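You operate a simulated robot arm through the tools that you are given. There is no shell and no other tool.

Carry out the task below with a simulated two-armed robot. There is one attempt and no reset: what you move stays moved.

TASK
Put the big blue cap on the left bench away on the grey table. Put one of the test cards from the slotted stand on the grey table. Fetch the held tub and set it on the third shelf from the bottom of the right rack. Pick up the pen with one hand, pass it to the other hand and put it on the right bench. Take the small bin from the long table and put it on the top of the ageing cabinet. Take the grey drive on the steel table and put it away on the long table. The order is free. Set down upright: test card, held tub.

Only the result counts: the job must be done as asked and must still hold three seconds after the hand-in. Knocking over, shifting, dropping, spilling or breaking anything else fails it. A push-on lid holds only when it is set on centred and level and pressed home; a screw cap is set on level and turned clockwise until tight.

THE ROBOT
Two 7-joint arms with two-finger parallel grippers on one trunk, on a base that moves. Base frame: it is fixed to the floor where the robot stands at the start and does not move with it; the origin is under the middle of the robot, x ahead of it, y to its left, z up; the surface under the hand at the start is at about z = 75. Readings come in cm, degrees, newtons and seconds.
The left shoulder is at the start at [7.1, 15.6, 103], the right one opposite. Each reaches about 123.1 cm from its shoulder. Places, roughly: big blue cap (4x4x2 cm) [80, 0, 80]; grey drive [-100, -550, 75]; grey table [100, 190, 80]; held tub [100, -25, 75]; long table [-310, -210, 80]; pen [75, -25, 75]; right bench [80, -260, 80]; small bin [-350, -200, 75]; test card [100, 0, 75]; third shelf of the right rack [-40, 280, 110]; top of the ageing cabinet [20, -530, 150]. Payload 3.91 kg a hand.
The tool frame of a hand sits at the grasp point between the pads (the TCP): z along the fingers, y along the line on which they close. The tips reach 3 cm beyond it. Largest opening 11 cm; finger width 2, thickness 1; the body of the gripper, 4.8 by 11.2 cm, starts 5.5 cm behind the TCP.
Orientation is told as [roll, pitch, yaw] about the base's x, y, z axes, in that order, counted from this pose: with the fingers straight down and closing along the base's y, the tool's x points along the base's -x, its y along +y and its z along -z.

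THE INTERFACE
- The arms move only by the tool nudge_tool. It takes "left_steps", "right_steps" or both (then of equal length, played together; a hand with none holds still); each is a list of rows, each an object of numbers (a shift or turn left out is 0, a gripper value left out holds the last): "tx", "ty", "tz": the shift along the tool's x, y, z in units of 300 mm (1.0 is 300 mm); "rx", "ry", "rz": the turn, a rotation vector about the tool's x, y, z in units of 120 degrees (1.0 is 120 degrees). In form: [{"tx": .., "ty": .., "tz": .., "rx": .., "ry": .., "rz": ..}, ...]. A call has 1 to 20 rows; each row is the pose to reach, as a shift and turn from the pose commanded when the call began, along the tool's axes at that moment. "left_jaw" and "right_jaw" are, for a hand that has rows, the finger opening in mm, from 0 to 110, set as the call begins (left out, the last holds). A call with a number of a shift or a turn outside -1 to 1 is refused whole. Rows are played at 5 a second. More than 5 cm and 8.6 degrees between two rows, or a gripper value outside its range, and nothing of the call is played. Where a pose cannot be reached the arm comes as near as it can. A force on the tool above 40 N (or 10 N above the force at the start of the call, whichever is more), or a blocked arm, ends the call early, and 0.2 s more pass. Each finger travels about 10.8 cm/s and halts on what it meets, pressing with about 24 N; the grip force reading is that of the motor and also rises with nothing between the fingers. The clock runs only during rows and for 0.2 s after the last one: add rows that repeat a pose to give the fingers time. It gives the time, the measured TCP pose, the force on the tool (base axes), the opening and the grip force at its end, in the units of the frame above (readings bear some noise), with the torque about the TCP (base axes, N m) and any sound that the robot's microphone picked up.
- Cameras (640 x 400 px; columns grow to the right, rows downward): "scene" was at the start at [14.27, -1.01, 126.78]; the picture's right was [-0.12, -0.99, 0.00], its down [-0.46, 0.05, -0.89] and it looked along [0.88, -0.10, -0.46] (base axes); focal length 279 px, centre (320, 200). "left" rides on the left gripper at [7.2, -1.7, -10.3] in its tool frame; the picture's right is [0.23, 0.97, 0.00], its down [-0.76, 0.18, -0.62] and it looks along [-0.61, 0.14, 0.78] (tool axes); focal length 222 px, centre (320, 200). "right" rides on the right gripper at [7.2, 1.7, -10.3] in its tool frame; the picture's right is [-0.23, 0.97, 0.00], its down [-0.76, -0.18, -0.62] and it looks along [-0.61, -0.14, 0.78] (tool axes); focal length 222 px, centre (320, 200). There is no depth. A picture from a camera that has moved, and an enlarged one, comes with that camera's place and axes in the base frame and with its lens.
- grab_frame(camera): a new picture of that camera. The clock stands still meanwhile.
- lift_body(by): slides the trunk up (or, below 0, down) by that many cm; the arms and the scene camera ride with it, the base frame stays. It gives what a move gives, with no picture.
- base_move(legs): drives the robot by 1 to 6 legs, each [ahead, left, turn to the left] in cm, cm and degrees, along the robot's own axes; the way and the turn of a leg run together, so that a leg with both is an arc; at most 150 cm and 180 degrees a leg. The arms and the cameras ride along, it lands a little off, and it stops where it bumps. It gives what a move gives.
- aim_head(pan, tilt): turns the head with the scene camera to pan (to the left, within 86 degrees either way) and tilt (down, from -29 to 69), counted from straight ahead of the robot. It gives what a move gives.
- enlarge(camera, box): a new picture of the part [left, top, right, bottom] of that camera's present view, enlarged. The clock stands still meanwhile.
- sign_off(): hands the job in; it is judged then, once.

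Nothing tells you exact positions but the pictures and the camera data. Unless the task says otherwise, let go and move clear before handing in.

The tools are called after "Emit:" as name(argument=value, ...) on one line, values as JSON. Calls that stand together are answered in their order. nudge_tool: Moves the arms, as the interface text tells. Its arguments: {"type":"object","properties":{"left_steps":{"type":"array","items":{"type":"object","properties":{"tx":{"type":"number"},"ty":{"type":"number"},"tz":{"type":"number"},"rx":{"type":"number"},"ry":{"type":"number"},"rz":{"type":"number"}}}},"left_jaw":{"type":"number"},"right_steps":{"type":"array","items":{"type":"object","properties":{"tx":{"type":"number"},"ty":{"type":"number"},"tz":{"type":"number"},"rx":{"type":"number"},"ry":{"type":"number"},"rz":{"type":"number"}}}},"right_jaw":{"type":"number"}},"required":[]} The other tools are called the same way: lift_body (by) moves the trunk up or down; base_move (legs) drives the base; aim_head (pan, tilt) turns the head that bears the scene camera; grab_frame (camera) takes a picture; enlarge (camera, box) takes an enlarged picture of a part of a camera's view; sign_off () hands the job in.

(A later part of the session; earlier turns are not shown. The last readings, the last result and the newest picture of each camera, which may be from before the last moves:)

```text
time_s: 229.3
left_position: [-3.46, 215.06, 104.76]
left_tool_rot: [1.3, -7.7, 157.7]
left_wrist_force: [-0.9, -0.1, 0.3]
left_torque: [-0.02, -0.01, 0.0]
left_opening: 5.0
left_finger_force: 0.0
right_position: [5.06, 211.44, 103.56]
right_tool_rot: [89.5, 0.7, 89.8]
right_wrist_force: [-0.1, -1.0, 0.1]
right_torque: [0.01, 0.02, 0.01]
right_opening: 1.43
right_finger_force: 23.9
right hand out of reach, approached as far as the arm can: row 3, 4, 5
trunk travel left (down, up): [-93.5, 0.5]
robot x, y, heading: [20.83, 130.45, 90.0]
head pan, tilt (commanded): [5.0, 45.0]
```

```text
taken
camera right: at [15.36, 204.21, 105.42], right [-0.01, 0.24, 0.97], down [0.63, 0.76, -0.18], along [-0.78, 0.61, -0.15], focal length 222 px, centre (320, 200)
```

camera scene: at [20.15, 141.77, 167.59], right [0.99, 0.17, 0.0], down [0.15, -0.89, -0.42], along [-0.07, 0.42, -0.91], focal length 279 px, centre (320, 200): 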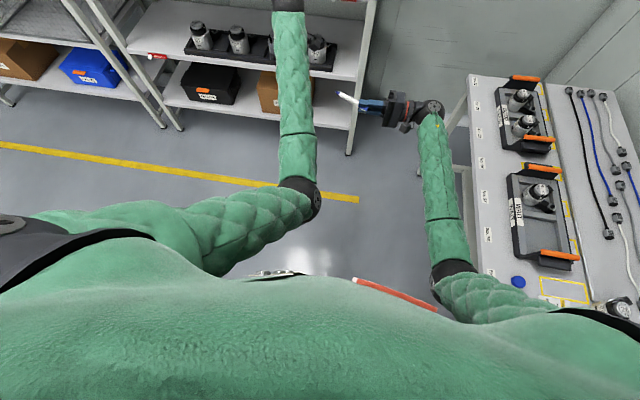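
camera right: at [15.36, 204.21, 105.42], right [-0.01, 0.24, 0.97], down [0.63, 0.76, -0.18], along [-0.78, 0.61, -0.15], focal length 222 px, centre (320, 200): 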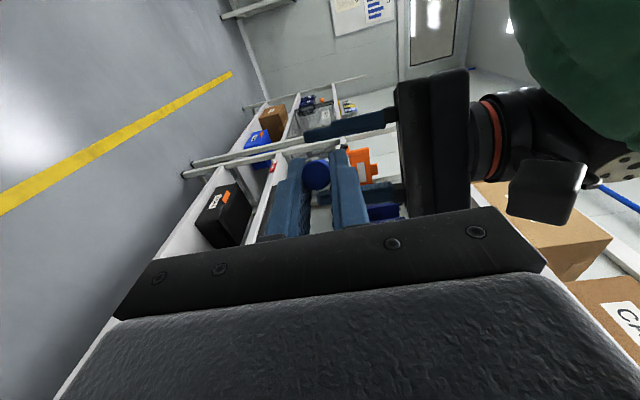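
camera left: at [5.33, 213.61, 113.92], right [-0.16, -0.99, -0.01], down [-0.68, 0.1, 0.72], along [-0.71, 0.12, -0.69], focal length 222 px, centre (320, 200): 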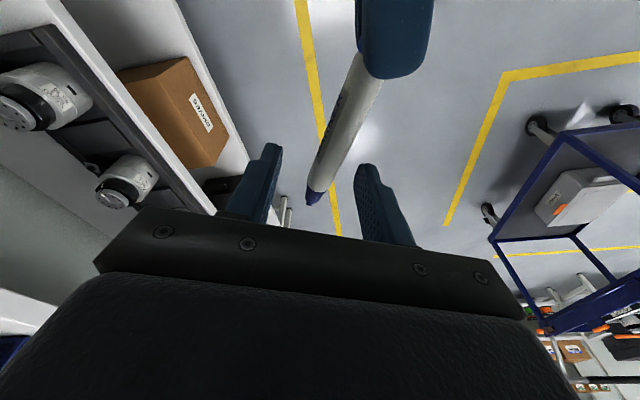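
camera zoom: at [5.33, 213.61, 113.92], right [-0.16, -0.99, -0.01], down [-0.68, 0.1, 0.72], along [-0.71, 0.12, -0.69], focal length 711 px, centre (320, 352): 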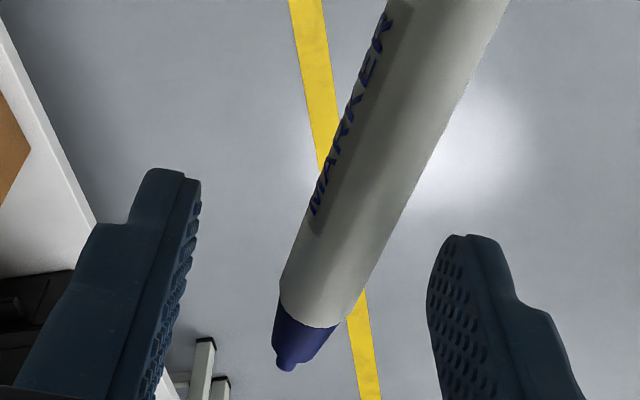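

The pen end lies between the left fingers. I close the left hand on it, then release with the right.

Emit:
nudge_tool(left_steps=[{"tz": 0}, {"tz": 0}, {"tz": 0}, {"tz": 0}], left_jaw=0)

Emit:
enlarge(camera="left", box=[220, 90, 420, 215])

```text
time_s: 230.3
left_position: [-3.43, 214.97, 104.73]
left_tool_rot: [1.4, -7.7, 157.7]
left_wrist_force: [-0.6, -9.1, 2.4]
left_torque: [-0.17, -0.1, -0.41]
left_opening: 1.43
left_finger_force: 24.7
right_position: [4.98, 211.38, 103.69]
right_tool_rot: [89.4, 0.6, 89.8]
right_wrist_force: [0.1, 8.8, -1.9]
right_torque: [0.01, -0.11, -0.38]
right_opening: 1.44
right_finger_force: 23.8
trunk travel left (down, up): [-93.5, 0.5]
robot x, y, heading: [21.34, 130.74, 90.0]
head pan, tilt (commanded): [5.0, 45.0]
```

```text
3.20 times, centred on (320, 152) of left
camera zoom: at [5.23, 213.63, 113.9], right [-0.16, -0.99, -0.01], down [-0.68, 0.1, 0.72], along [-0.71, 0.12, -0.69], focal length 711 px, centre (320, 352)
```

zoom: 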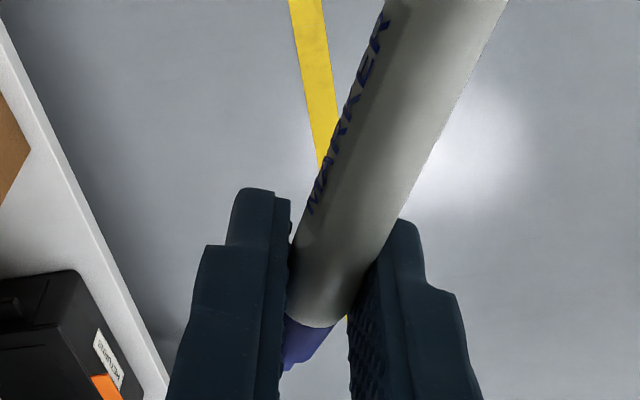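

Emit:
nudge_tool(right_steps=[{"tz": 0}, {"tz": 0}, {"tz": 0}], right_jaw=50)

Emit:
grab_frame(camera="left")

Emit:
nudge_tool(right_steps=[{"tz": -0.07}, {"tz": -0.14}, {"tz": -0.21}, {"tz": -0.3}, {"tz": -0.4}, {"tz": -0.5}, {"tz": -0.6}, {"tz": -0.7}])

Emit:
grab_frame(camera="left")

Emit:
grab_frame(camera="scene")

```text
time_s: 231.1
left_position: [-3.58, 215.01, 104.77]
left_tool_rot: [1.3, -7.7, 157.7]
left_wrist_force: [-0.3, -0.5, -0.2]
left_torque: [-0.01, 0.02, 0.01]
left_opening: 1.35
left_finger_force: 24.0
right_position: [4.85, 211.42, 103.6]
right_tool_rot: [89.6, 0.7, 89.9]
right_wrist_force: [-0.3, 0.4, -0.8]
right_torque: [0.05, 0.0, 0.01]
right_opening: 4.98
right_finger_force: 0.0
trunk travel left (down, up): [-93.5, 0.5]
robot x, y, heading: [20.6, 130.92, 89.8]
head pan, tilt (commanded): [5.0, 45.0]
```

```text
taken
camera left: at [5.24, 213.63, 113.92], right [-0.16, -0.99, -0.01], down [-0.68, 0.1, 0.72], along [-0.71, 0.12, -0.69], focal length 222 px, centre (320, 200)
```

left: 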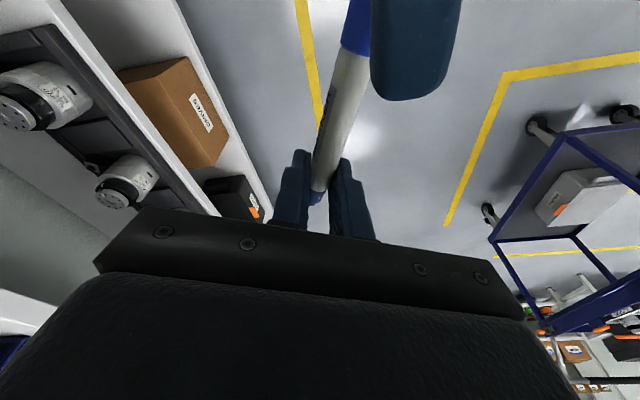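

```text
time_s: 232.9
left_position: [-3.6, 215.04, 104.79]
left_tool_rot: [1.4, -7.7, 157.7]
left_wrist_force: [0.4, -0.7, -0.4]
left_torque: [0.01, 0.0, 0.0]
left_opening: 1.35
left_finger_force: 24.2
right_position: [25.81, 211.51, 103.7]
right_tool_rot: [89.8, 0.3, 90.0]
right_wrist_force: [0.2, 0.4, 0.1]
right_torque: [-0.02, -0.02, 0.01]
right_opening: 5.0
right_finger_force: 0.1
right hand out of reach, approached as far as the arm can: row 1
trunk travel left (down, up): [-93.5, 0.5]
robot x, y, heading: [21.0, 130.72, 90.0]
head pan, tilt (commanded): [5.0, 45.0]
```

```text
taken
camera left: at [5.24, 213.62, 113.93], right [-0.16, -0.99, -0.01], down [-0.68, 0.1, 0.72], along [-0.71, 0.12, -0.69], focal length 222 px, centre (320, 200)
```

left: 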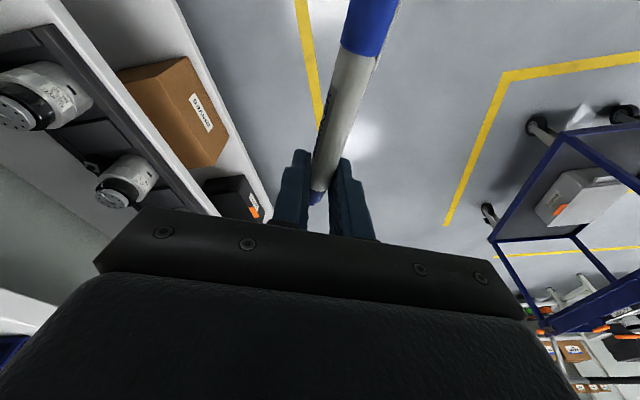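

```text
taken
camera scene: at [20.51, 143.88, 170.09], right [1.0, 0.09, 0.0], down [0.06, -0.7, -0.71], along [-0.06, 0.7, -0.71], focal length 279 px, centre (320, 200)
```

scene: 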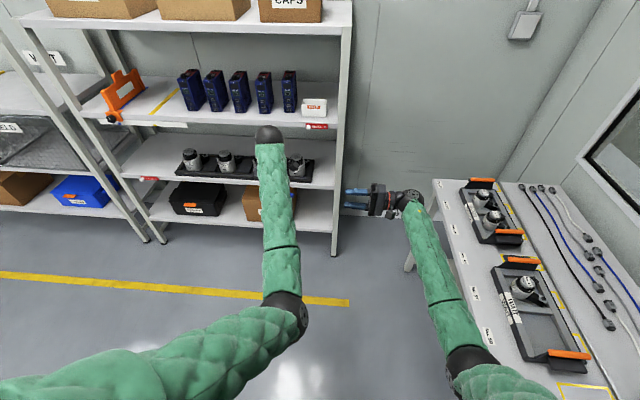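

The pen has been passed: the left hand now holds it alone. I turn the right hand back to fingers-down and drive towards the right bench.

Emit:
nudge_tool(right_steps=[{"rx": 0.068}, {"rx": 0.136}, {"rx": 0.205}, {"rx": 0.273}, {"rx": 0.341}, {"rx": 0.41}, {"rx": 0.477}, {"rx": 0.545}, {"rx": 0.614}, {"rx": 0.682}, {"rx": 0.75}, {"rx": 0.75}])

Emit:
base_move(legs=[[-60, 0, 0], [0, 45, 0]])

Emit:
base_move(legs=[[0, 0, -90]])

Emit:
aim_head(pan=-60, tilt=30)

Emit:
grab_frame(camera="scene")

Emit:
grab_frame(camera="left")

```text
time_s: 235.5
left_position: [-3.5, 215.07, 104.74]
left_tool_rot: [1.5, -7.8, 157.7]
left_wrist_force: [0.4, -0.3, -0.5]
left_torque: [0.02, 0.01, 0.01]
left_opening: 1.38
left_finger_force: 23.8
right_position: [26.03, 211.45, 103.64]
right_tool_rot: [-0.4, 0.1, 89.8]
right_wrist_force: [0.4, 0.6, 0.3]
right_torque: [0.02, 0.03, 0.02]
right_opening: 5.02
right_finger_force: 0.1
trunk travel left (down, up): [-93.5, 0.5]
robot x, y, heading: [21.01, 130.56, 89.9]
head pan, tilt (commanded): [5.0, 45.0]
```

```text
time_s: 241.3
left_position: [-49.15, 154.23, 104.73]
left_tool_rot: [1.4, -7.7, 157.6]
left_wrist_force: [-0.8, -0.4, -0.4]
left_torque: [0.0, -0.03, 0.0]
left_opening: 1.38
left_finger_force: 24.4
right_position: [-19.42, 150.85, 103.71]
right_tool_rot: [-0.2, 0.2, 90.0]
right_wrist_force: [-0.4, -0.5, -0.3]
right_torque: [-0.01, -0.01, -0.03]
right_opening: 5.01
right_finger_force: 0.0
trunk travel left (down, up): [-93.5, 0.5]
robot x, y, heading: [-24.58, 69.7, 89.8]
head pan, tilt (commanded): [5.0, 45.0]
```

```text
time_s: 245.5
left_position: [60.18, 93.45, 104.65]
left_tool_rot: [1.4, -7.7, 67.1]
left_wrist_force: [-0.1, -0.3, 0.4]
left_torque: [0.04, 0.01, 0.0]
left_opening: 1.37
left_finger_force: 24.0
right_position: [56.37, 63.87, 103.76]
right_tool_rot: [-0.3, 0.2, -0.7]
right_wrist_force: [-0.6, 0.2, -0.1]
right_torque: [0.01, 0.01, -0.01]
right_opening: 5.02
right_finger_force: 0.1
trunk travel left (down, up): [-93.5, 0.5]
robot x, y, heading: [-24.36, 69.96, -0.6]
head pan, tilt (commanded): [5.0, 45.0]
```

```text
time_s: 246.9
left_position: [60.21, 93.45, 104.62]
left_tool_rot: [1.4, -7.7, 67.2]
left_wrist_force: [0.7, -0.3, -0.1]
left_torque: [-0.01, -0.01, 0.0]
left_opening: 1.4
left_finger_force: 23.9
right_position: [56.34, 63.89, 103.69]
right_tool_rot: [-0.3, 0.3, -0.7]
right_wrist_force: [-0.4, 0.3, -0.2]
right_torque: [-0.01, 0.01, -0.02]
right_opening: 5.02
right_finger_force: 0.1
trunk travel left (down, up): [-93.5, 0.5]
robot x, y, heading: [-24.32, 69.66, -0.8]
head pan, tilt (commanded): [-60.0, 30.0]
```

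```text
taken
camera scene: at [-14.85, 61.91, 172.35], right [-0.87, -0.49, 0.0], down [-0.24, 0.44, -0.87], along [0.42, -0.76, -0.5], focal length 279 px, centre (320, 200)
```

scene: 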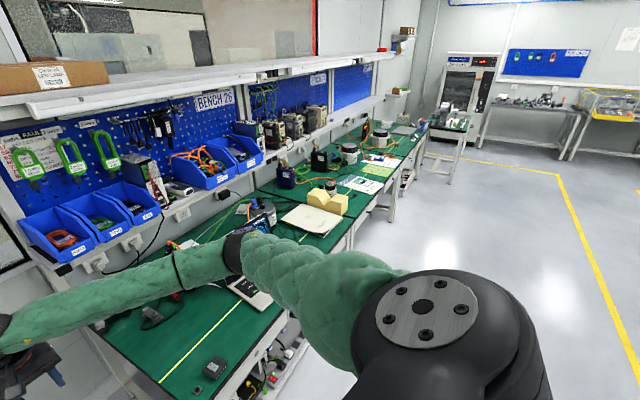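

```text
taken
camera left: at [58.82, 84.88, 113.91], right [-0.99, 0.17, -0.01], down [0.11, 0.68, 0.72], along [0.13, 0.71, -0.69], focal length 222 px, centre (320, 200)
```

left: 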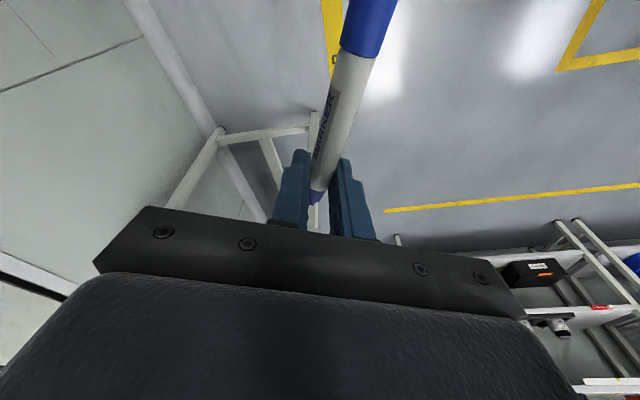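

Emit:
base_move(legs=[[-26, 0, 0.7], [0, -150, 0], [0, -150, 0]])

Emit:
aim_head(pan=-10, tilt=35)

Emit:
grab_frame(camera="scene")

Emit:
aim_head(pan=-55, tilt=25)

Emit:
grab_frame(camera="scene")

```text
time_s: 248.3
left_position: [46.17, 94.74, 105.56]
left_tool_rot: [0.9, -8.0, 67.8]
left_wrist_force: [-0.9, -0.8, 0.5]
left_torque: [0.03, -0.1, -0.02]
left_opening: 1.37
left_finger_force: 24.8
right_position: [42.65, 64.83, 104.36]
right_tool_rot: [-0.1, -0.3, 0.0]
right_wrist_force: [-0.5, 0.0, 0.0]
right_torque: [0.01, -0.05, -0.02]
right_opening: 5.0
right_finger_force: 0.1
trunk travel left (down, up): [-93.5, 0.5]
robot x, y, heading: [-37.52, 69.49, -0.1]
head pan, tilt (commanded): [-60.0, 30.0]
stopped in leg 1: the robot was blocked; the commanded pose is now the measured one
```

```text
time_s: 249.5
left_position: [46.94, 94.64, 105.2]
left_tool_rot: [1.2, -8.0, 68.0]
left_wrist_force: [-0.3, 0.0, -0.3]
left_torque: [0.01, 0.0, 0.0]
left_opening: 1.38
left_finger_force: 23.9
right_position: [43.07, 64.94, 103.79]
right_tool_rot: [-0.2, 0.1, -0.1]
right_wrist_force: [-0.5, -0.2, -0.2]
right_torque: [-0.01, -0.03, 0.01]
right_opening: 5.01
right_finger_force: 0.1
trunk travel left (down, up): [-93.5, 0.5]
robot x, y, heading: [-37.38, 69.87, -0.0]
head pan, tilt (commanded): [-10.0, 35.0]
```

```text
taken
camera scene: at [-23.8, 68.32, 171.6], right [-0.18, -0.98, 0.0], down [-0.56, 0.1, -0.82], along [0.81, -0.14, -0.57], focal length 279 px, centre (320, 200)
```

scene: 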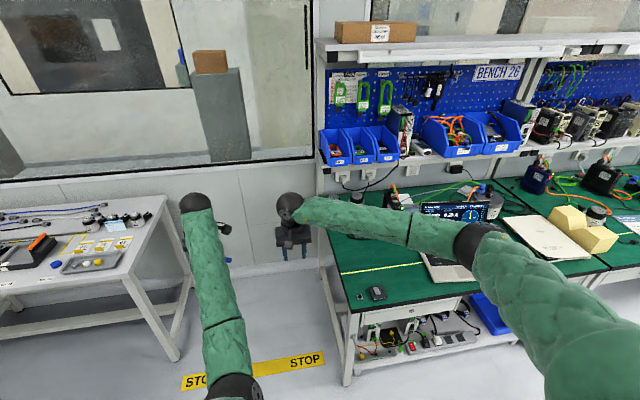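

```text
time_s: 250.6
left_position: [46.81, 94.74, 105.05]
left_tool_rot: [1.2, -7.9, 67.9]
left_wrist_force: [-0.3, -0.2, -0.7]
left_torque: [0.0, 0.03, 0.01]
left_opening: 1.38
left_finger_force: 24.3
right_position: [43.13, 64.92, 103.88]
right_tool_rot: [-0.2, 0.1, 0.0]
right_wrist_force: [0.6, 0.1, -0.5]
right_torque: [0.0, 0.0, -0.06]
right_opening: 4.99
right_finger_force: 0.1
trunk travel left (down, up): [-93.5, 0.5]
robot x, y, heading: [-37.52, 69.64, -0.1]
head pan, tilt (commanded): [-55.0, 25.0]
```

```text
taken
camera scene: at [-27.0, 62.33, 173.15], right [-0.82, -0.57, 0.0], down [-0.24, 0.35, -0.91], along [0.52, -0.74, -0.42], focal length 279 px, centre (320, 200)
```

scene: 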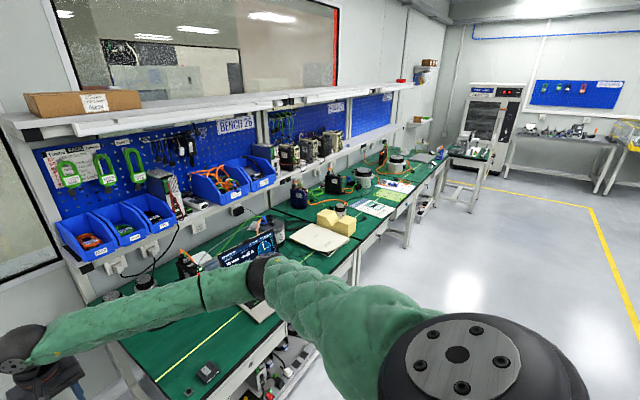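

The base touched the blue cart behind it and stopped. I move forward off it and look at the cart before going on.

Emit:
base_move(legs=[[12, 0, 0], [0, -60, 0]])

Emit:
aim_head(pan=86, tilt=35)

Emit:
grab_frame(camera="scene")

```text
time_s: 254.8
left_position: [58.8, 33.69, 105.02]
left_tool_rot: [1.2, -7.8, 67.2]
left_wrist_force: [-0.5, 0.5, -0.4]
left_torque: [0.03, 0.0, -0.05]
left_opening: 1.38
left_finger_force: 24.2
right_position: [54.71, 4.0, 103.64]
right_tool_rot: [-0.2, 0.2, -0.6]
right_wrist_force: [-1.2, -0.4, -0.2]
right_torque: [0.01, 0.0, 0.01]
right_opening: 5.01
right_finger_force: 0.1
trunk travel left (down, up): [-93.5, 0.5]
robot x, y, heading: [-25.8, 9.6, -1.0]
head pan, tilt (commanded): [-55.0, 25.0]
```

```text
time_s: 257.1
left_position: [58.86, 33.67, 105.06]
left_tool_rot: [1.3, -7.9, 67.3]
left_wrist_force: [0.3, 0.5, -0.1]
left_torque: [-0.04, 0.0, -0.02]
left_opening: 1.37
left_finger_force: 24.2
right_position: [54.82, 3.98, 103.7]
right_tool_rot: [-0.2, 0.2, -0.6]
right_wrist_force: [0.4, 0.3, -0.9]
right_torque: [0.01, 0.0, -0.04]
right_opening: 5.02
right_finger_force: 0.0
trunk travel left (down, up): [-93.5, 0.5]
robot x, y, heading: [-25.72, 9.88, -0.7]
head pan, tilt (commanded): [85.9, 35.0]
```

```text
taken
camera scene: at [-19.85, 18.51, 171.57], right [1.0, -0.08, 0.0], down [-0.05, -0.57, -0.82], along [0.07, 0.82, -0.57], focal length 279 px, centre (320, 200)
```

scene: 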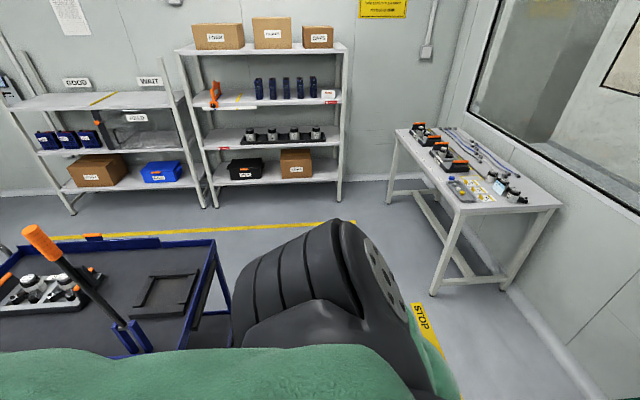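

The cart has not moved. I continue along the benches towards the right bench.

Emit:
base_move(legs=[[-15, 0, 0.7], [0, -130, 0]])

Emit:
base_move(legs=[[0, -110, 0]])

Emit:
aim_head(pan=-10, tilt=35)

Emit:
grab_frame(camera="scene")

Emit:
aim_head(pan=-60, tilt=28)

Emit:
grab_frame(camera="scene")

```text
time_s: 264.5
left_position: [43.02, -93.79, 105.05]
left_tool_rot: [1.3, -7.9, 67.4]
left_wrist_force: [0.0, 0.6, 0.7]
left_torque: [-0.01, -0.03, 0.02]
left_opening: 1.38
left_finger_force: 23.3
right_position: [39.09, -123.52, 103.75]
right_tool_rot: [-0.3, 0.1, -0.5]
right_wrist_force: [0.6, 0.3, -0.4]
right_torque: [0.03, -0.02, 0.03]
right_opening: 5.02
right_finger_force: 0.1
trunk travel left (down, up): [-93.5, 0.5]
robot x, y, heading: [-41.5, -117.92, -0.6]
head pan, tilt (commanded): [85.9, 35.0]
```

```text
time_s: 270.2
left_position: [41.6, -206.69, 104.97]
left_tool_rot: [1.2, -7.9, 66.7]
left_wrist_force: [-0.3, 0.0, -0.3]
left_torque: [0.03, 0.02, 0.0]
left_opening: 1.36
left_finger_force: 24.3
right_position: [37.26, -236.39, 103.68]
right_tool_rot: [-0.2, 0.1, -1.0]
right_wrist_force: [-0.5, 0.2, 0.3]
right_torque: [-0.01, -0.03, 0.0]
right_opening: 4.99
right_finger_force: 0.1
trunk travel left (down, up): [-93.5, 0.5]
robot x, y, heading: [-43.3, -229.94, -1.5]
head pan, tilt (commanded): [85.9, 35.0]
```

```text
time_s: 271.9
left_position: [41.63, -206.72, 104.98]
left_tool_rot: [1.3, -7.9, 66.8]
left_wrist_force: [-0.4, -0.4, 0.3]
left_torque: [0.01, 0.0, -0.01]
left_opening: 1.39
left_finger_force: 24.4
right_position: [37.42, -236.38, 103.85]
right_tool_rot: [-0.2, 0.1, -1.0]
right_wrist_force: [-0.8, -0.3, -0.6]
right_torque: [0.02, 0.01, -0.03]
right_opening: 4.99
right_finger_force: 0.0
trunk travel left (down, up): [-93.5, 0.5]
robot x, y, heading: [-43.07, -229.77, -1.1]
head pan, tilt (commanded): [-10.0, 35.0]
```

```text
taken
camera scene: at [-29.32, -231.82, 171.57], right [-0.19, -0.98, 0.0], down [-0.56, 0.11, -0.82], along [0.8, -0.16, -0.57], focal length 279 px, centre (320, 200)
```

scene: 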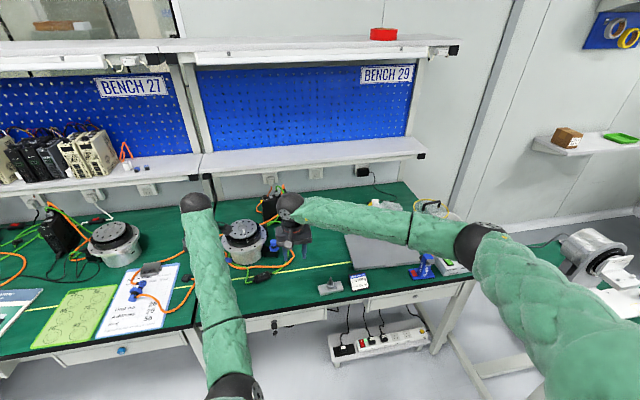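

```text
time_s: 273.1
left_position: [41.62, -206.78, 104.82]
left_tool_rot: [1.1, -7.8, 66.8]
left_wrist_force: [0.6, -0.3, -0.3]
left_torque: [-0.02, 0.0, -0.01]
left_opening: 1.37
left_finger_force: 24.0
right_position: [37.38, -236.44, 103.73]
right_tool_rot: [-0.2, 0.2, -1.1]
right_wrist_force: [-0.1, 0.6, 0.2]
right_torque: [-0.03, 0.03, -0.02]
right_opening: 5.05
right_finger_force: 0.0
trunk travel left (down, up): [-93.5, 0.5]
robot x, y, heading: [-43.19, -229.99, -1.2]
head pan, tilt (commanded): [-60.0, 28.0]
```

```text
taken
camera scene: at [-33.56, -238.1, 172.66], right [-0.88, -0.48, 0.0], down [-0.23, 0.41, -0.88], along [0.43, -0.77, -0.47], focal length 279 px, centre (320, 200)
```

scene: 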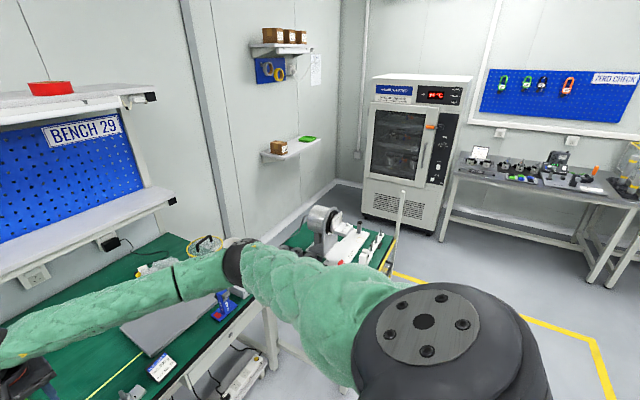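

Right bench is BENCH 29; its front-left part of the mat (about x 36–52, y -205 to -235) is free. I shift the base so the left hand comes over that spot.

Emit:
base_move(legs=[[7, -12, 1.2]])

Emit:
aim_head(pan=8, tilt=42)

Emit:
grab_frame(camera="scene")

Emit:
grab_frame(camera="left")

```text
time_s: 274.4
left_position: [47.97, -216.71, 105.14]
left_tool_rot: [1.2, -7.8, 68.1]
left_wrist_force: [0.4, 0.6, 0.1]
left_torque: [0.0, 0.0, -0.01]
left_opening: 1.39
left_finger_force: 24.1
right_position: [44.29, -246.47, 103.81]
right_tool_rot: [-0.2, 0.2, 0.2]
right_wrist_force: [-0.2, 0.5, 0.2]
right_torque: [-0.01, -0.03, 0.0]
right_opening: 5.01
right_finger_force: 0.1
trunk travel left (down, up): [-93.5, 0.5]
robot x, y, heading: [-36.4, -241.91, 0.1]
head pan, tilt (commanded): [-60.0, 28.0]
```

```text
time_s: 275.8
left_position: [47.97, -216.77, 104.91]
left_tool_rot: [1.4, -7.9, 68.1]
left_wrist_force: [0.3, -0.3, -0.1]
left_torque: [0.01, 0.01, -0.01]
left_opening: 1.37
left_finger_force: 24.2
right_position: [44.42, -246.45, 103.8]
right_tool_rot: [-0.2, 0.2, 0.3]
right_wrist_force: [1.0, -0.7, 0.2]
right_torque: [0.05, -0.02, 0.03]
right_opening: 5.02
right_finger_force: 0.1
trunk travel left (down, up): [-93.5, 0.5]
robot x, y, heading: [-36.65, -242.25, -0.0]
head pan, tilt (commanded): [8.0, 42.0]
```

```text
taken
camera scene: at [-22.75, -240.81, 170.52], right [0.14, -0.99, 0.0], down [-0.66, -0.09, -0.74], along [0.74, 0.1, -0.67], focal length 279 px, centre (320, 200)
```

scene: 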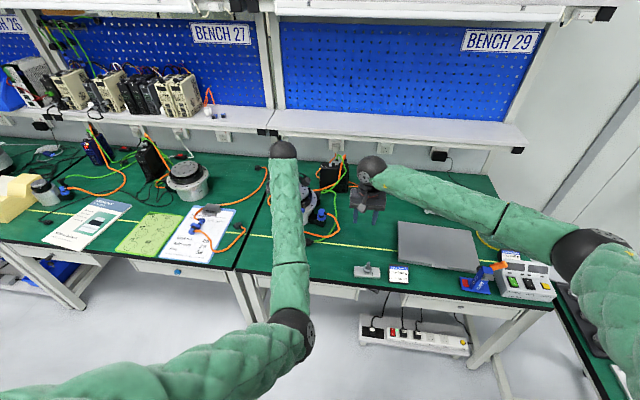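

```text
taken
camera left: at [46.69, -225.43, 114.15], right [-0.99, 0.15, -0.01], down [0.1, 0.68, 0.73], along [0.12, 0.72, -0.69], focal length 222 px, centre (320, 200)
```

left: 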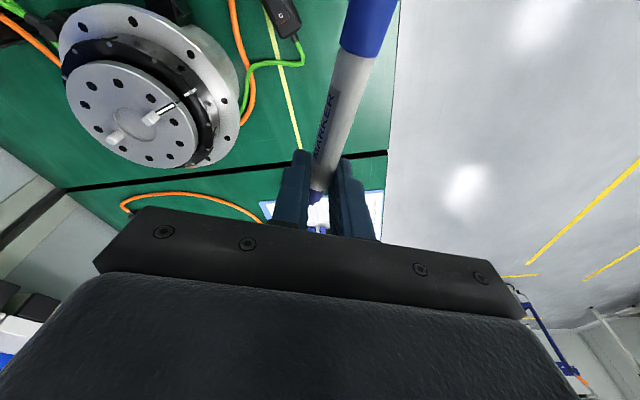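

Emit:
nudge_tool(left_steps=[{"tx": 0.02, "ty": 0.0106, "tz": 0.108}, {"tx": 0.04, "ty": 0.0212, "tz": 0.216}, {"tx": 0.06, "ty": 0.0318, "tz": 0.324}, {"tx": 0.081, "ty": 0.0425, "tz": 0.431}, {"tx": 0.101, "ty": 0.053, "tz": 0.54}, {"tx": 0.121, "ty": 0.0637, "tz": 0.647}, {"tx": 0.1415, "ty": 0.0743, "tz": 0.755}, {"tx": 0.1415, "ty": 0.0743, "tz": 0.755}])

Emit:
grab_frame(camera="left")

Emit:
grab_frame(camera="right")

Emit:
enlarge(camera="scene", box=[230, 170, 400, 300])

```text
time_s: 277.8
left_position: [47.5, -211.72, 84.9]
left_tool_rot: [0.1, -11.1, 69.9]
left_wrist_force: [0.2, -0.3, -1.1]
left_torque: [0.01, -0.04, 0.01]
left_opening: 1.39
left_finger_force: 24.1
right_position: [44.46, -246.47, 103.74]
right_tool_rot: [-0.2, 0.1, 0.3]
right_wrist_force: [0.2, -0.7, 0.0]
right_torque: [0.01, 0.0, -0.01]
right_opening: 5.0
right_finger_force: 0.0
trunk travel left (down, up): [-93.5, 0.5]
robot x, y, heading: [-36.45, -241.96, 0.1]
head pan, tilt (commanded): [8.0, 42.0]
stopped in row 8 (left hand): the arm was blocked; the commanded pose is now the measured one
```

```text
taken
camera left: at [46.13, -220.79, 93.64], right [-0.99, 0.12, -0.04], down [0.05, 0.65, 0.76], along [0.12, 0.75, -0.65], focal length 222 px, centre (320, 200)
```

left: 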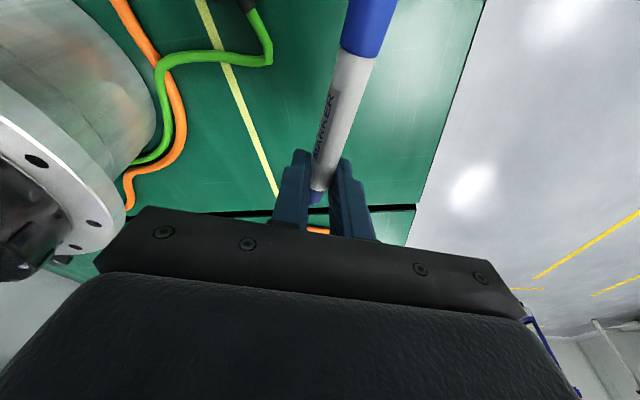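

```text
taken
camera right: at [37.2, -244.82, 114.05], right [0.22, 0.97, 0.0], down [0.76, -0.17, 0.62], along [0.61, -0.14, -0.78], focal length 222 px, centre (320, 200)
```

right: 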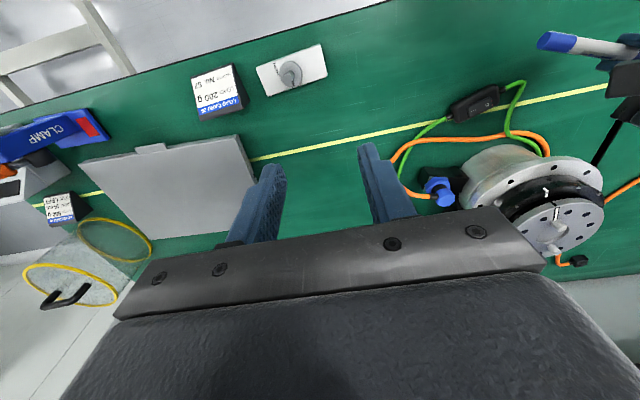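

```text
3.08 times, centred on (315, 235) of scene
camera zoom: at [-22.78, -240.76, 170.52], right [0.14, -0.99, 0.0], down [-0.66, -0.09, -0.74], along [0.74, 0.11, -0.67], focal length 858 px, centre (335, 92)
```

zoom: 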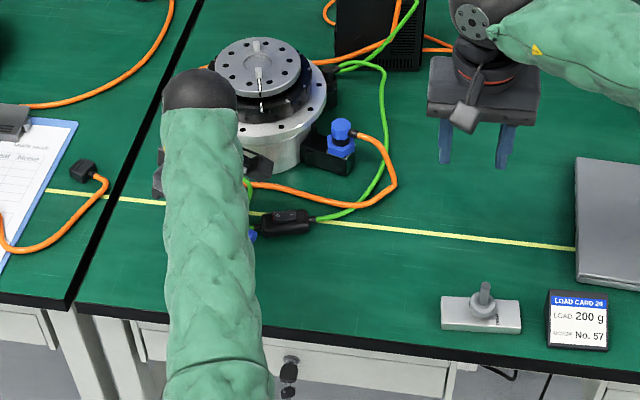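

The left arm is at a joint limit here, but the pen is over a free part of the mat; I lower the whole trunk instead of the arm.

Emit:
lift_body(by=-5.5)

Emit:
enlarge(camera="right", box=[400, 0, 640, 150])

Emit:
grab_frame(camera="left")

```text
time_s: 278.8
left_position: [47.32, -211.81, 79.48]
left_tool_rot: [0.1, -10.9, 70.0]
left_wrist_force: [-1.0, 0.3, -0.3]
left_torque: [0.0, 0.0, -0.01]
left_opening: 1.39
left_finger_force: 23.9
right_position: [44.35, -246.61, 98.34]
right_tool_rot: [-0.2, 0.1, 0.3]
right_wrist_force: [0.7, 0.1, -0.1]
right_torque: [0.02, -0.04, -0.01]
right_opening: 5.01
right_finger_force: 0.1
trunk travel left (down, up): [-88.0, 6.0]
robot x, y, heading: [-36.3, -241.71, -0.1]
head pan, tilt (commanded): [8.0, 42.0]
```

```text
2.67 times, centred on (520, 75) of right
camera zoom: at [37.17, -244.82, 108.59], right [0.22, 0.97, 0.0], down [0.76, -0.17, 0.62], along [0.61, -0.14, -0.78], focal length 592 px, centre (-213, 533)
```

zoom: 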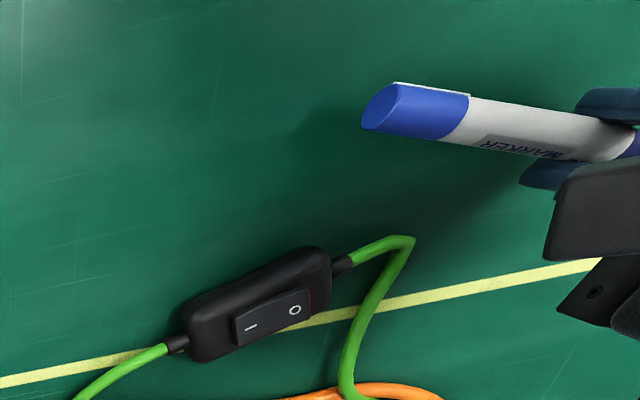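

```text
taken
camera left: at [46.07, -220.85, 88.15], right [-0.99, 0.12, -0.04], down [0.05, 0.65, 0.76], along [0.12, 0.75, -0.65], focal length 222 px, centre (320, 200)
```

left: 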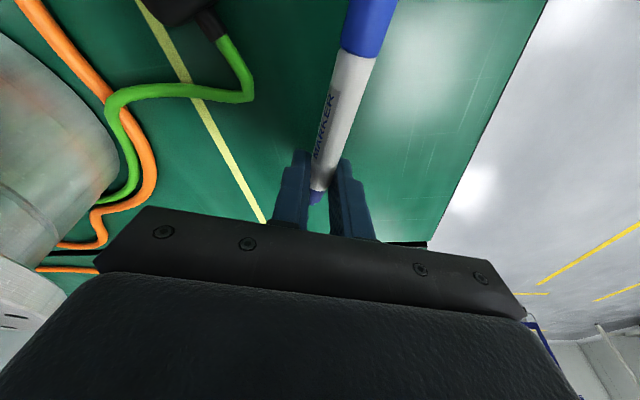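

Emit:
lift_body(by=-1.1)

Emit:
lift_body(by=-0.3)

Emit:
enlarge(camera="right", box=[400, 0, 640, 150])

```text
time_s: 279.4
left_position: [47.43, -211.69, 78.26]
left_tool_rot: [0.1, -11.0, 69.9]
left_wrist_force: [0.5, 1.1, 0.0]
left_torque: [0.03, 0.02, -0.01]
left_opening: 1.38
left_finger_force: 24.2
right_position: [44.4, -246.61, 97.2]
right_tool_rot: [-0.2, 0.1, 0.3]
right_wrist_force: [-0.5, -0.2, 1.0]
right_torque: [-0.02, 0.0, -0.02]
right_opening: 5.02
right_finger_force: 0.1
trunk travel left (down, up): [-86.9, 7.1]
robot x, y, heading: [-36.07, -241.9, 0.3]
head pan, tilt (commanded): [8.0, 42.0]
```

```text
time_s: 279.9
left_position: [47.36, -211.78, 78.12]
left_tool_rot: [0.0, -11.1, 70.0]
left_wrist_force: [2.3, 0.8, 17.7]
left_torque: [0.02, -0.05, 0.26]
left_opening: 1.4
left_finger_force: 24.0
right_position: [44.25, -246.64, 96.98]
right_tool_rot: [-0.2, 0.1, 0.3]
right_wrist_force: [-0.4, 0.1, -0.3]
right_torque: [0.0, 0.04, 0.03]
right_opening: 5.01
right_finger_force: 0.0
trunk travel left (down, up): [-86.6, 7.4]
robot x, y, heading: [-36.15, -242.41, 0.3]
head pan, tilt (commanded): [8.0, 42.0]
```

```text
2.67 times, centred on (520, 75) of right
camera zoom: at [37.1, -244.84, 107.24], right [0.22, 0.97, 0.0], down [0.76, -0.17, 0.62], along [0.61, -0.14, -0.78], focal length 592 px, centre (-213, 533)
```

zoom: 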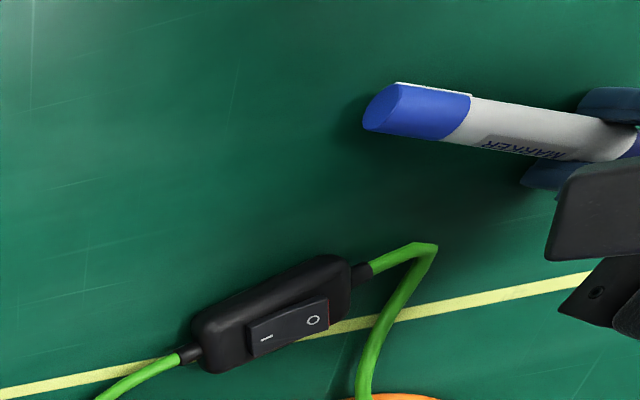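

Emit:
lift_body(by=0.15)

Emit:
nudge_tool(left_steps=[{"tz": 0}, {"tz": 0}, {"tz": 0}], left_jaw=32)

Emit:
enlarge(camera="right", box=[400, 0, 640, 150])

Emit:
grab_frame(camera="left")

```text
time_s: 280.4
left_position: [47.46, -211.73, 78.21]
left_tool_rot: [0.1, -11.0, 69.9]
left_wrist_force: [4.7, 1.8, 12.7]
left_torque: [-0.03, -0.2, 0.02]
left_opening: 1.39
left_finger_force: 23.4
right_position: [44.31, -246.57, 97.01]
right_tool_rot: [-0.2, 0.1, 0.3]
right_wrist_force: [-0.3, 0.1, -0.3]
right_torque: [0.0, 0.0, 0.01]
right_opening: 5.02
right_finger_force: 0.0
trunk travel left (down, up): [-86.7, 7.3]
robot x, y, heading: [-35.88, -242.14, 0.2]
head pan, tilt (commanded): [8.0, 42.0]
```

```text
time_s: 281.2
left_position: [47.26, -211.67, 78.17]
left_tool_rot: [0.1, -11.0, 70.0]
left_wrist_force: [-8.9, 2.2, 11.8]
left_torque: [-0.03, 0.12, -0.05]
left_opening: 2.75
left_finger_force: 0.1
right_position: [44.3, -246.45, 97.07]
right_tool_rot: [-0.2, 0.1, 0.2]
right_wrist_force: [0.4, 0.4, 0.0]
right_torque: [0.0, -0.01, -0.01]
right_opening: 4.99
right_finger_force: 0.1
trunk travel left (down, up): [-86.7, 7.3]
robot x, y, heading: [-36.43, -242.13, -0.3]
head pan, tilt (commanded): [8.0, 42.0]
```

```text
2.67 times, centred on (520, 75) of right
camera zoom: at [37.06, -244.82, 107.38], right [0.22, 0.97, 0.0], down [0.76, -0.17, 0.62], along [0.61, -0.14, -0.78], focal length 592 px, centre (-213, 533)
```

zoom: 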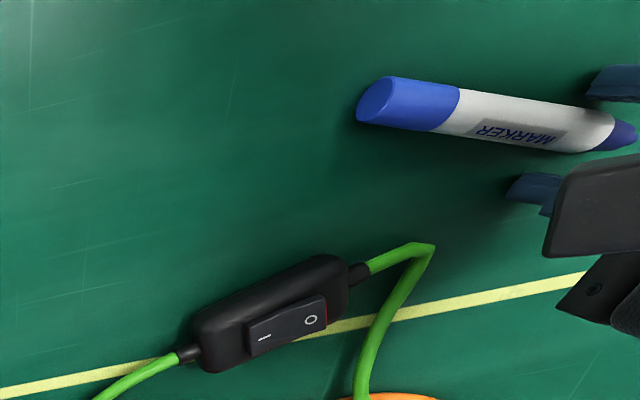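

```text
taken
camera left: at [45.91, -220.82, 86.86], right [-0.99, 0.12, -0.04], down [0.05, 0.65, 0.76], along [0.12, 0.75, -0.65], focal length 222 px, centre (320, 200)
```

left: 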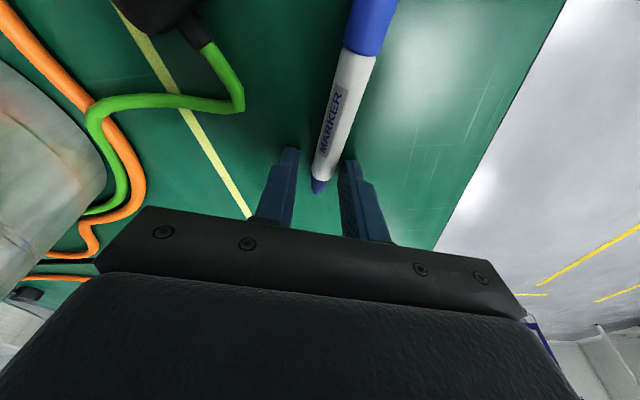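

Emit:
lift_body(by=7.3)

Emit:
enlarge(camera="right", box=[400, 0, 640, 150])

Emit:
grab_frame(camera="left")

```text
time_s: 282.3
left_position: [47.28, -211.7, 85.23]
left_tool_rot: [0.2, -11.0, 70.0]
left_wrist_force: [0.0, -0.3, -0.4]
left_torque: [-0.01, -0.03, -0.01]
left_opening: 3.2
left_finger_force: 0.1
right_position: [44.33, -246.51, 104.22]
right_tool_rot: [-0.2, 0.1, 0.3]
right_wrist_force: [0.5, -0.5, 0.0]
right_torque: [0.04, 0.01, 0.01]
right_opening: 5.02
right_finger_force: 0.1
trunk travel left (down, up): [-94.0, 0.0]
robot x, y, heading: [-36.21, -242.12, 0.2]
head pan, tilt (commanded): [8.0, 42.0]
```

```text
2.67 times, centred on (520, 75) of right
camera zoom: at [37.17, -244.82, 114.52], right [0.22, 0.97, 0.0], down [0.76, -0.17, 0.62], along [0.61, -0.14, -0.78], focal length 592 px, centre (-213, 533)
```

zoom: 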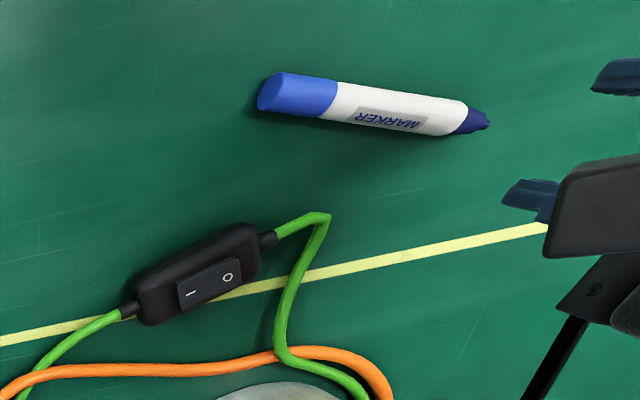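

```text
taken
camera left: at [46.01, -220.82, 94.0], right [-0.99, 0.12, -0.04], down [0.05, 0.65, 0.76], along [0.12, 0.75, -0.65], focal length 222 px, centre (320, 200)
```

left: 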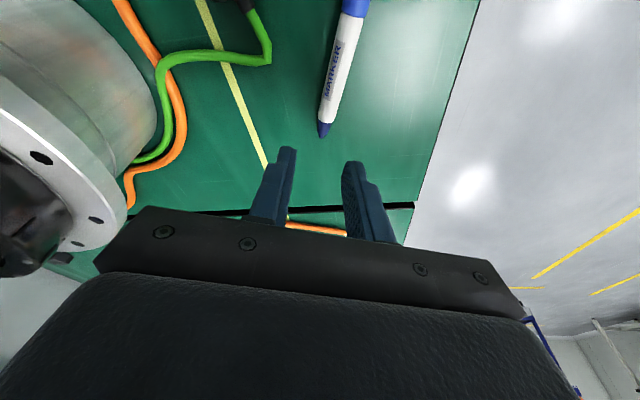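

The pen lies on the right bench. I back away from the bench and bring both arms into a compact neutral posture before driving to the steel table.

Emit:
base_move(legs=[[-35, 0, 0]])

Emit:
nudge_tool(left_steps=[{"ry": 0.045, "tz": -0.1}, {"ry": 0.092, "tz": -0.2}, {"ry": 0.092, "tz": -0.3}, {"ry": 0.092, "tz": -0.4}, {"ry": 0.092, "tz": -0.5}, {"ry": 0.092, "tz": -0.5}])

Emit:
nudge_tool(left_steps=[{"rz": 0.065}, {"rz": 0.13}, {"rz": 0.195}, {"rz": 0.26}, {"rz": 0.325}, {"rz": 0.39}, {"rz": 0.455}, {"rz": 0.52}, {"rz": 0.583}, {"rz": 0.583}])

Emit:
aim_head(pan=10, tilt=60)

Emit:
grab_frame(camera="scene")

```text
time_s: 284.6
left_position: [11.98, -212.02, 85.28]
left_tool_rot: [0.3, -10.9, 69.9]
left_wrist_force: [-0.5, 0.4, 0.2]
left_torque: [-0.01, 0.0, -0.02]
left_opening: 3.2
left_finger_force: 0.1
right_position: [8.9, -246.78, 104.15]
right_tool_rot: [-0.2, 0.2, 0.2]
right_wrist_force: [0.4, -0.2, -0.5]
right_torque: [0.03, -0.03, -0.03]
right_opening: 5.02
right_finger_force: 0.0
trunk travel left (down, up): [-94.0, 0.0]
robot x, y, heading: [-71.65, -241.7, 0.0]
head pan, tilt (commanded): [8.0, 42.0]
```

```text
time_s: 286.2
left_position: [11.05, -210.41, 100.45]
left_tool_rot: [0.9, -2.4, 71.3]
left_wrist_force: [0.3, 0.1, 0.6]
left_torque: [0.02, 0.0, -0.02]
left_opening: 3.22
left_finger_force: 0.1
right_position: [8.98, -246.78, 104.23]
right_tool_rot: [-0.2, 0.1, 0.1]
right_wrist_force: [-0.7, 0.6, -0.1]
right_torque: [0.02, 0.0, -0.02]
right_opening: 5.02
right_finger_force: 0.0
trunk travel left (down, up): [-94.0, 0.0]
robot x, y, heading: [-71.68, -242.13, -0.1]
head pan, tilt (commanded): [8.0, 42.0]
stopped in row 6 (left hand): the arm was blocked; the commanded pose is now the measured one
```

```text
time_s: 288.4
left_position: [11.06, -210.74, 100.32]
left_tool_rot: [2.4, 0.1, 1.2]
left_wrist_force: [-0.6, 0.1, -0.2]
left_torque: [0.0, -0.01, -0.01]
left_opening: 3.2
left_finger_force: 0.0
right_position: [9.08, -246.78, 104.27]
right_tool_rot: [-0.2, 0.2, 0.1]
right_wrist_force: [-0.2, -0.1, -0.8]
right_torque: [0.03, 0.0, -0.02]
right_opening: 5.02
right_finger_force: 0.1
trunk travel left (down, up): [-94.0, 0.0]
robot x, y, heading: [-71.69, -242.08, -0.1]
head pan, tilt (commanded): [8.0, 42.0]
```

```text
time_s: 289.2
left_position: [11.06, -210.74, 100.29]
left_tool_rot: [2.4, 0.1, 1.4]
left_wrist_force: [0.1, 0.0, -0.1]
left_torque: [-0.02, -0.01, 0.01]
left_opening: 3.21
left_finger_force: 0.0
right_position: [8.88, -246.88, 104.18]
right_tool_rot: [-0.3, 0.3, 0.1]
right_wrist_force: [-0.2, 0.6, -0.1]
right_torque: [0.03, 0.02, 0.0]
right_opening: 5.03
right_finger_force: 0.1
trunk travel left (down, up): [-94.0, 0.0]
robot x, y, heading: [-71.65, -241.9, -0.0]
head pan, tilt (commanded): [10.0, 60.0]
```

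```text
taken
camera scene: at [-59.91, -240.85, 168.64], right [0.17, -0.98, 0.0], down [-0.85, -0.15, -0.5], along [0.49, 0.09, -0.87], focal length 279 px, centre (320, 200)
```

scene: 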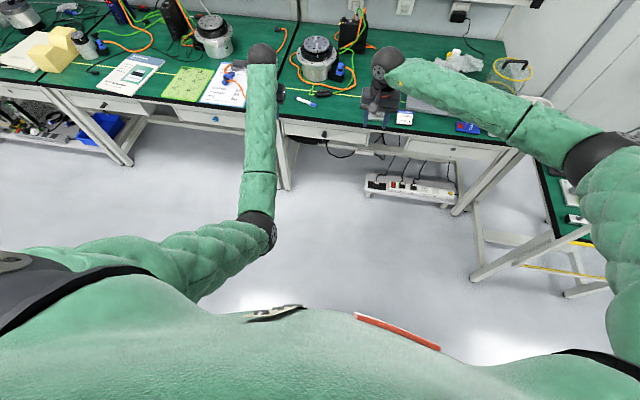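

Emit:
nudge_tool(left_steps=[{"tx": 0.05, "ty": 0.1, "tz": 0.0, "rx": 0.02}, {"tx": 0.1, "ty": 0.2, "tz": 0.0, "rx": 0.02}, {"tx": 0.17, "ty": 0.3, "tz": 0.0, "rx": 0.02}, {"tx": 0.25, "ty": 0.4, "tz": 0.0, "rx": 0.02}, {"tx": 0.33, "ty": 0.5, "tz": 0.0, "rx": 0.02}, {"tx": 0.42, "ty": 0.6, "tz": 0.0, "rx": 0.02}, {"tx": 0.5, "ty": 0.7, "tz": 0.0, "rx": 0.02}, {"tx": 0.5, "ty": 0.7, "tz": 0.0, "rx": 0.02}])

Emit:
grab_frame(camera="scene")

```text
time_s: 291.0
left_position: [-4.53, -190.01, 101.66]
left_tool_rot: [0.1, 0.0, 1.4]
left_wrist_force: [-0.1, 0.0, 0.7]
left_torque: [0.02, 0.02, -0.03]
left_opening: 3.19
left_finger_force: 0.0
right_position: [8.99, -246.79, 104.18]
right_tool_rot: [-0.2, -0.1, 0.1]
right_wrist_force: [0.0, 0.6, 0.2]
right_torque: [-0.02, -0.04, -0.02]
right_opening: 5.01
right_finger_force: 0.0
trunk travel left (down, up): [-94.0, 0.0]
robot x, y, heading: [-71.56, -242.16, 0.2]
head pan, tilt (commanded): [10.0, 60.0]
```

```text
taken
camera scene: at [-59.9, -240.85, 168.64], right [0.17, -0.98, 0.0], down [-0.85, -0.15, -0.5], along [0.49, 0.09, -0.87], focal length 279 px, centre (320, 200)
```

scene: 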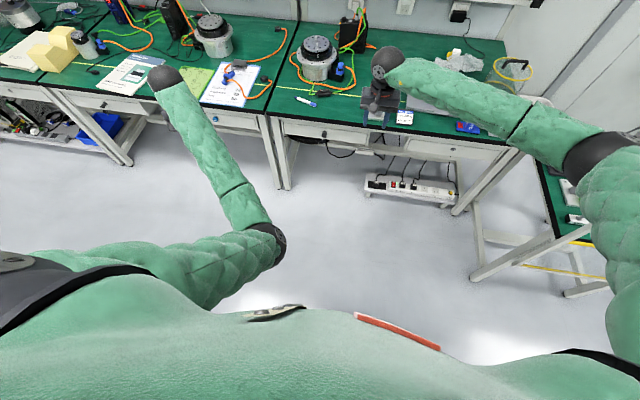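

Emit:
nudge_tool(left_steps=[{"rz": -0.07}, {"rz": -0.14}, {"rz": -0.21}, {"rz": -0.28}, {"rz": -0.35}, {"rz": -0.42}, {"rz": -0.49}, {"rz": -0.56}, {"rz": -0.63}, {"rz": -0.7}, {"rz": -0.77}, {"rz": -0.84}, {"rz": -0.91}, {"rz": -0.97}])

Emit:
grab_frame(camera="scene")

```text
time_s: 294.2
left_position: [-4.99, -187.44, 102.24]
left_tool_rot: [-0.7, -1.6, 119.0]
left_wrist_force: [1.0, 0.2, -0.3]
left_torque: [-0.02, 0.0, 0.0]
left_opening: 3.2
left_finger_force: 0.0
right_position: [8.85, -246.88, 104.26]
right_tool_rot: [-0.2, 0.2, 0.1]
right_wrist_force: [0.0, 0.3, -0.9]
right_torque: [-0.01, 0.03, 0.03]
right_opening: 4.99
right_finger_force: 0.1
trunk travel left (down, up): [-94.0, 0.0]
robot x, y, heading: [-71.69, -242.16, -0.2]
head pan, tilt (commanded): [10.0, 60.0]
stopped in row 14 (left hand): the arm was blocked; the commanded pose is now the measured one
```

```text
taken
camera scene: at [-59.92, -240.85, 168.64], right [0.17, -0.98, 0.0], down [-0.85, -0.15, -0.5], along [0.49, 0.09, -0.87], focal length 279 px, centre (320, 200)
```

scene: 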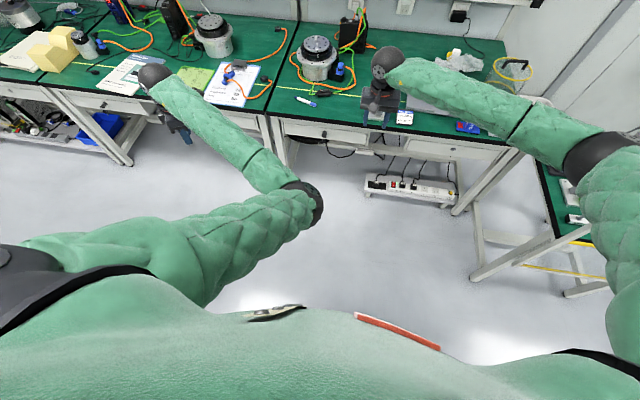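

Emit:
nudge_tool(left_steps=[{"rz": 0.07}, {"rz": 0.14}, {"rz": 0.21}, {"rz": 0.28}, {"rz": 0.35}, {"rz": 0.42}, {"rz": 0.49}, {"rz": 0.56}, {"rz": 0.63}, {"rz": 0.7}, {"rz": 0.77}, {"rz": 0.84}, {"rz": 0.91}, {"rz": 0.98}])

Emit:
nudge_tool(left_steps=[{"rz": 0.07}, {"rz": 0.14}, {"rz": 0.21}, {"rz": 0.28}, {"rz": 0.35}, {"rz": 0.42}, {"rz": 0.49}, {"rz": 0.56}, {"rz": 0.63}, {"rz": 0.7}, {"rz": 0.77}, {"rz": 0.84}])

Emit:
grab_frame(camera="scene")

```text
time_s: 297.2
left_position: [-4.98, -187.75, 102.03]
left_tool_rot: [1.7, 0.1, 1.1]
left_wrist_force: [0.1, -0.1, 0.1]
left_torque: [0.02, -0.01, -0.02]
left_opening: 3.2
left_finger_force: 0.1
right_position: [8.85, -246.76, 104.27]
right_tool_rot: [0.0, 0.1, 0.2]
right_wrist_force: [0.1, 0.1, -0.2]
right_torque: [0.01, 0.02, 0.01]
right_opening: 5.01
right_finger_force: 0.0
trunk travel left (down, up): [-94.0, 0.0]
robot x, y, heading: [-71.74, -242.35, 0.1]
head pan, tilt (commanded): [10.0, 60.0]
```

```text
time_s: 299.8
left_position: [-4.98, -187.74, 102.2]
left_tool_rot: [-0.4, 1.6, -99.7]
left_wrist_force: [-0.8, -0.7, -0.9]
left_torque: [-0.02, 0.0, 0.02]
left_opening: 3.2
left_finger_force: 0.1
right_position: [8.99, -246.84, 104.37]
right_tool_rot: [-0.2, 0.1, 0.1]
right_wrist_force: [0.5, 0.4, 0.0]
right_torque: [0.0, 0.0, 0.01]
right_opening: 5.0
right_finger_force: 0.0
trunk travel left (down, up): [-94.0, 0.0]
robot x, y, heading: [-71.45, -241.77, 0.1]
head pan, tilt (commanded): [10.0, 60.0]
```

```text
taken
camera scene: at [-59.92, -240.84, 168.64], right [0.17, -0.98, 0.0], down [-0.85, -0.15, -0.5], along [0.49, 0.09, -0.87], focal length 279 px, centre (320, 200)
```

scene: 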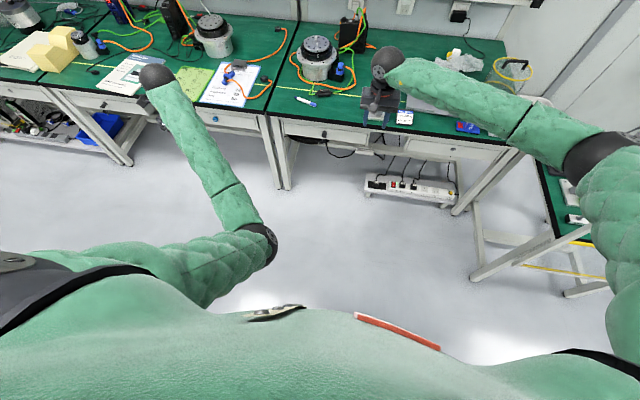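

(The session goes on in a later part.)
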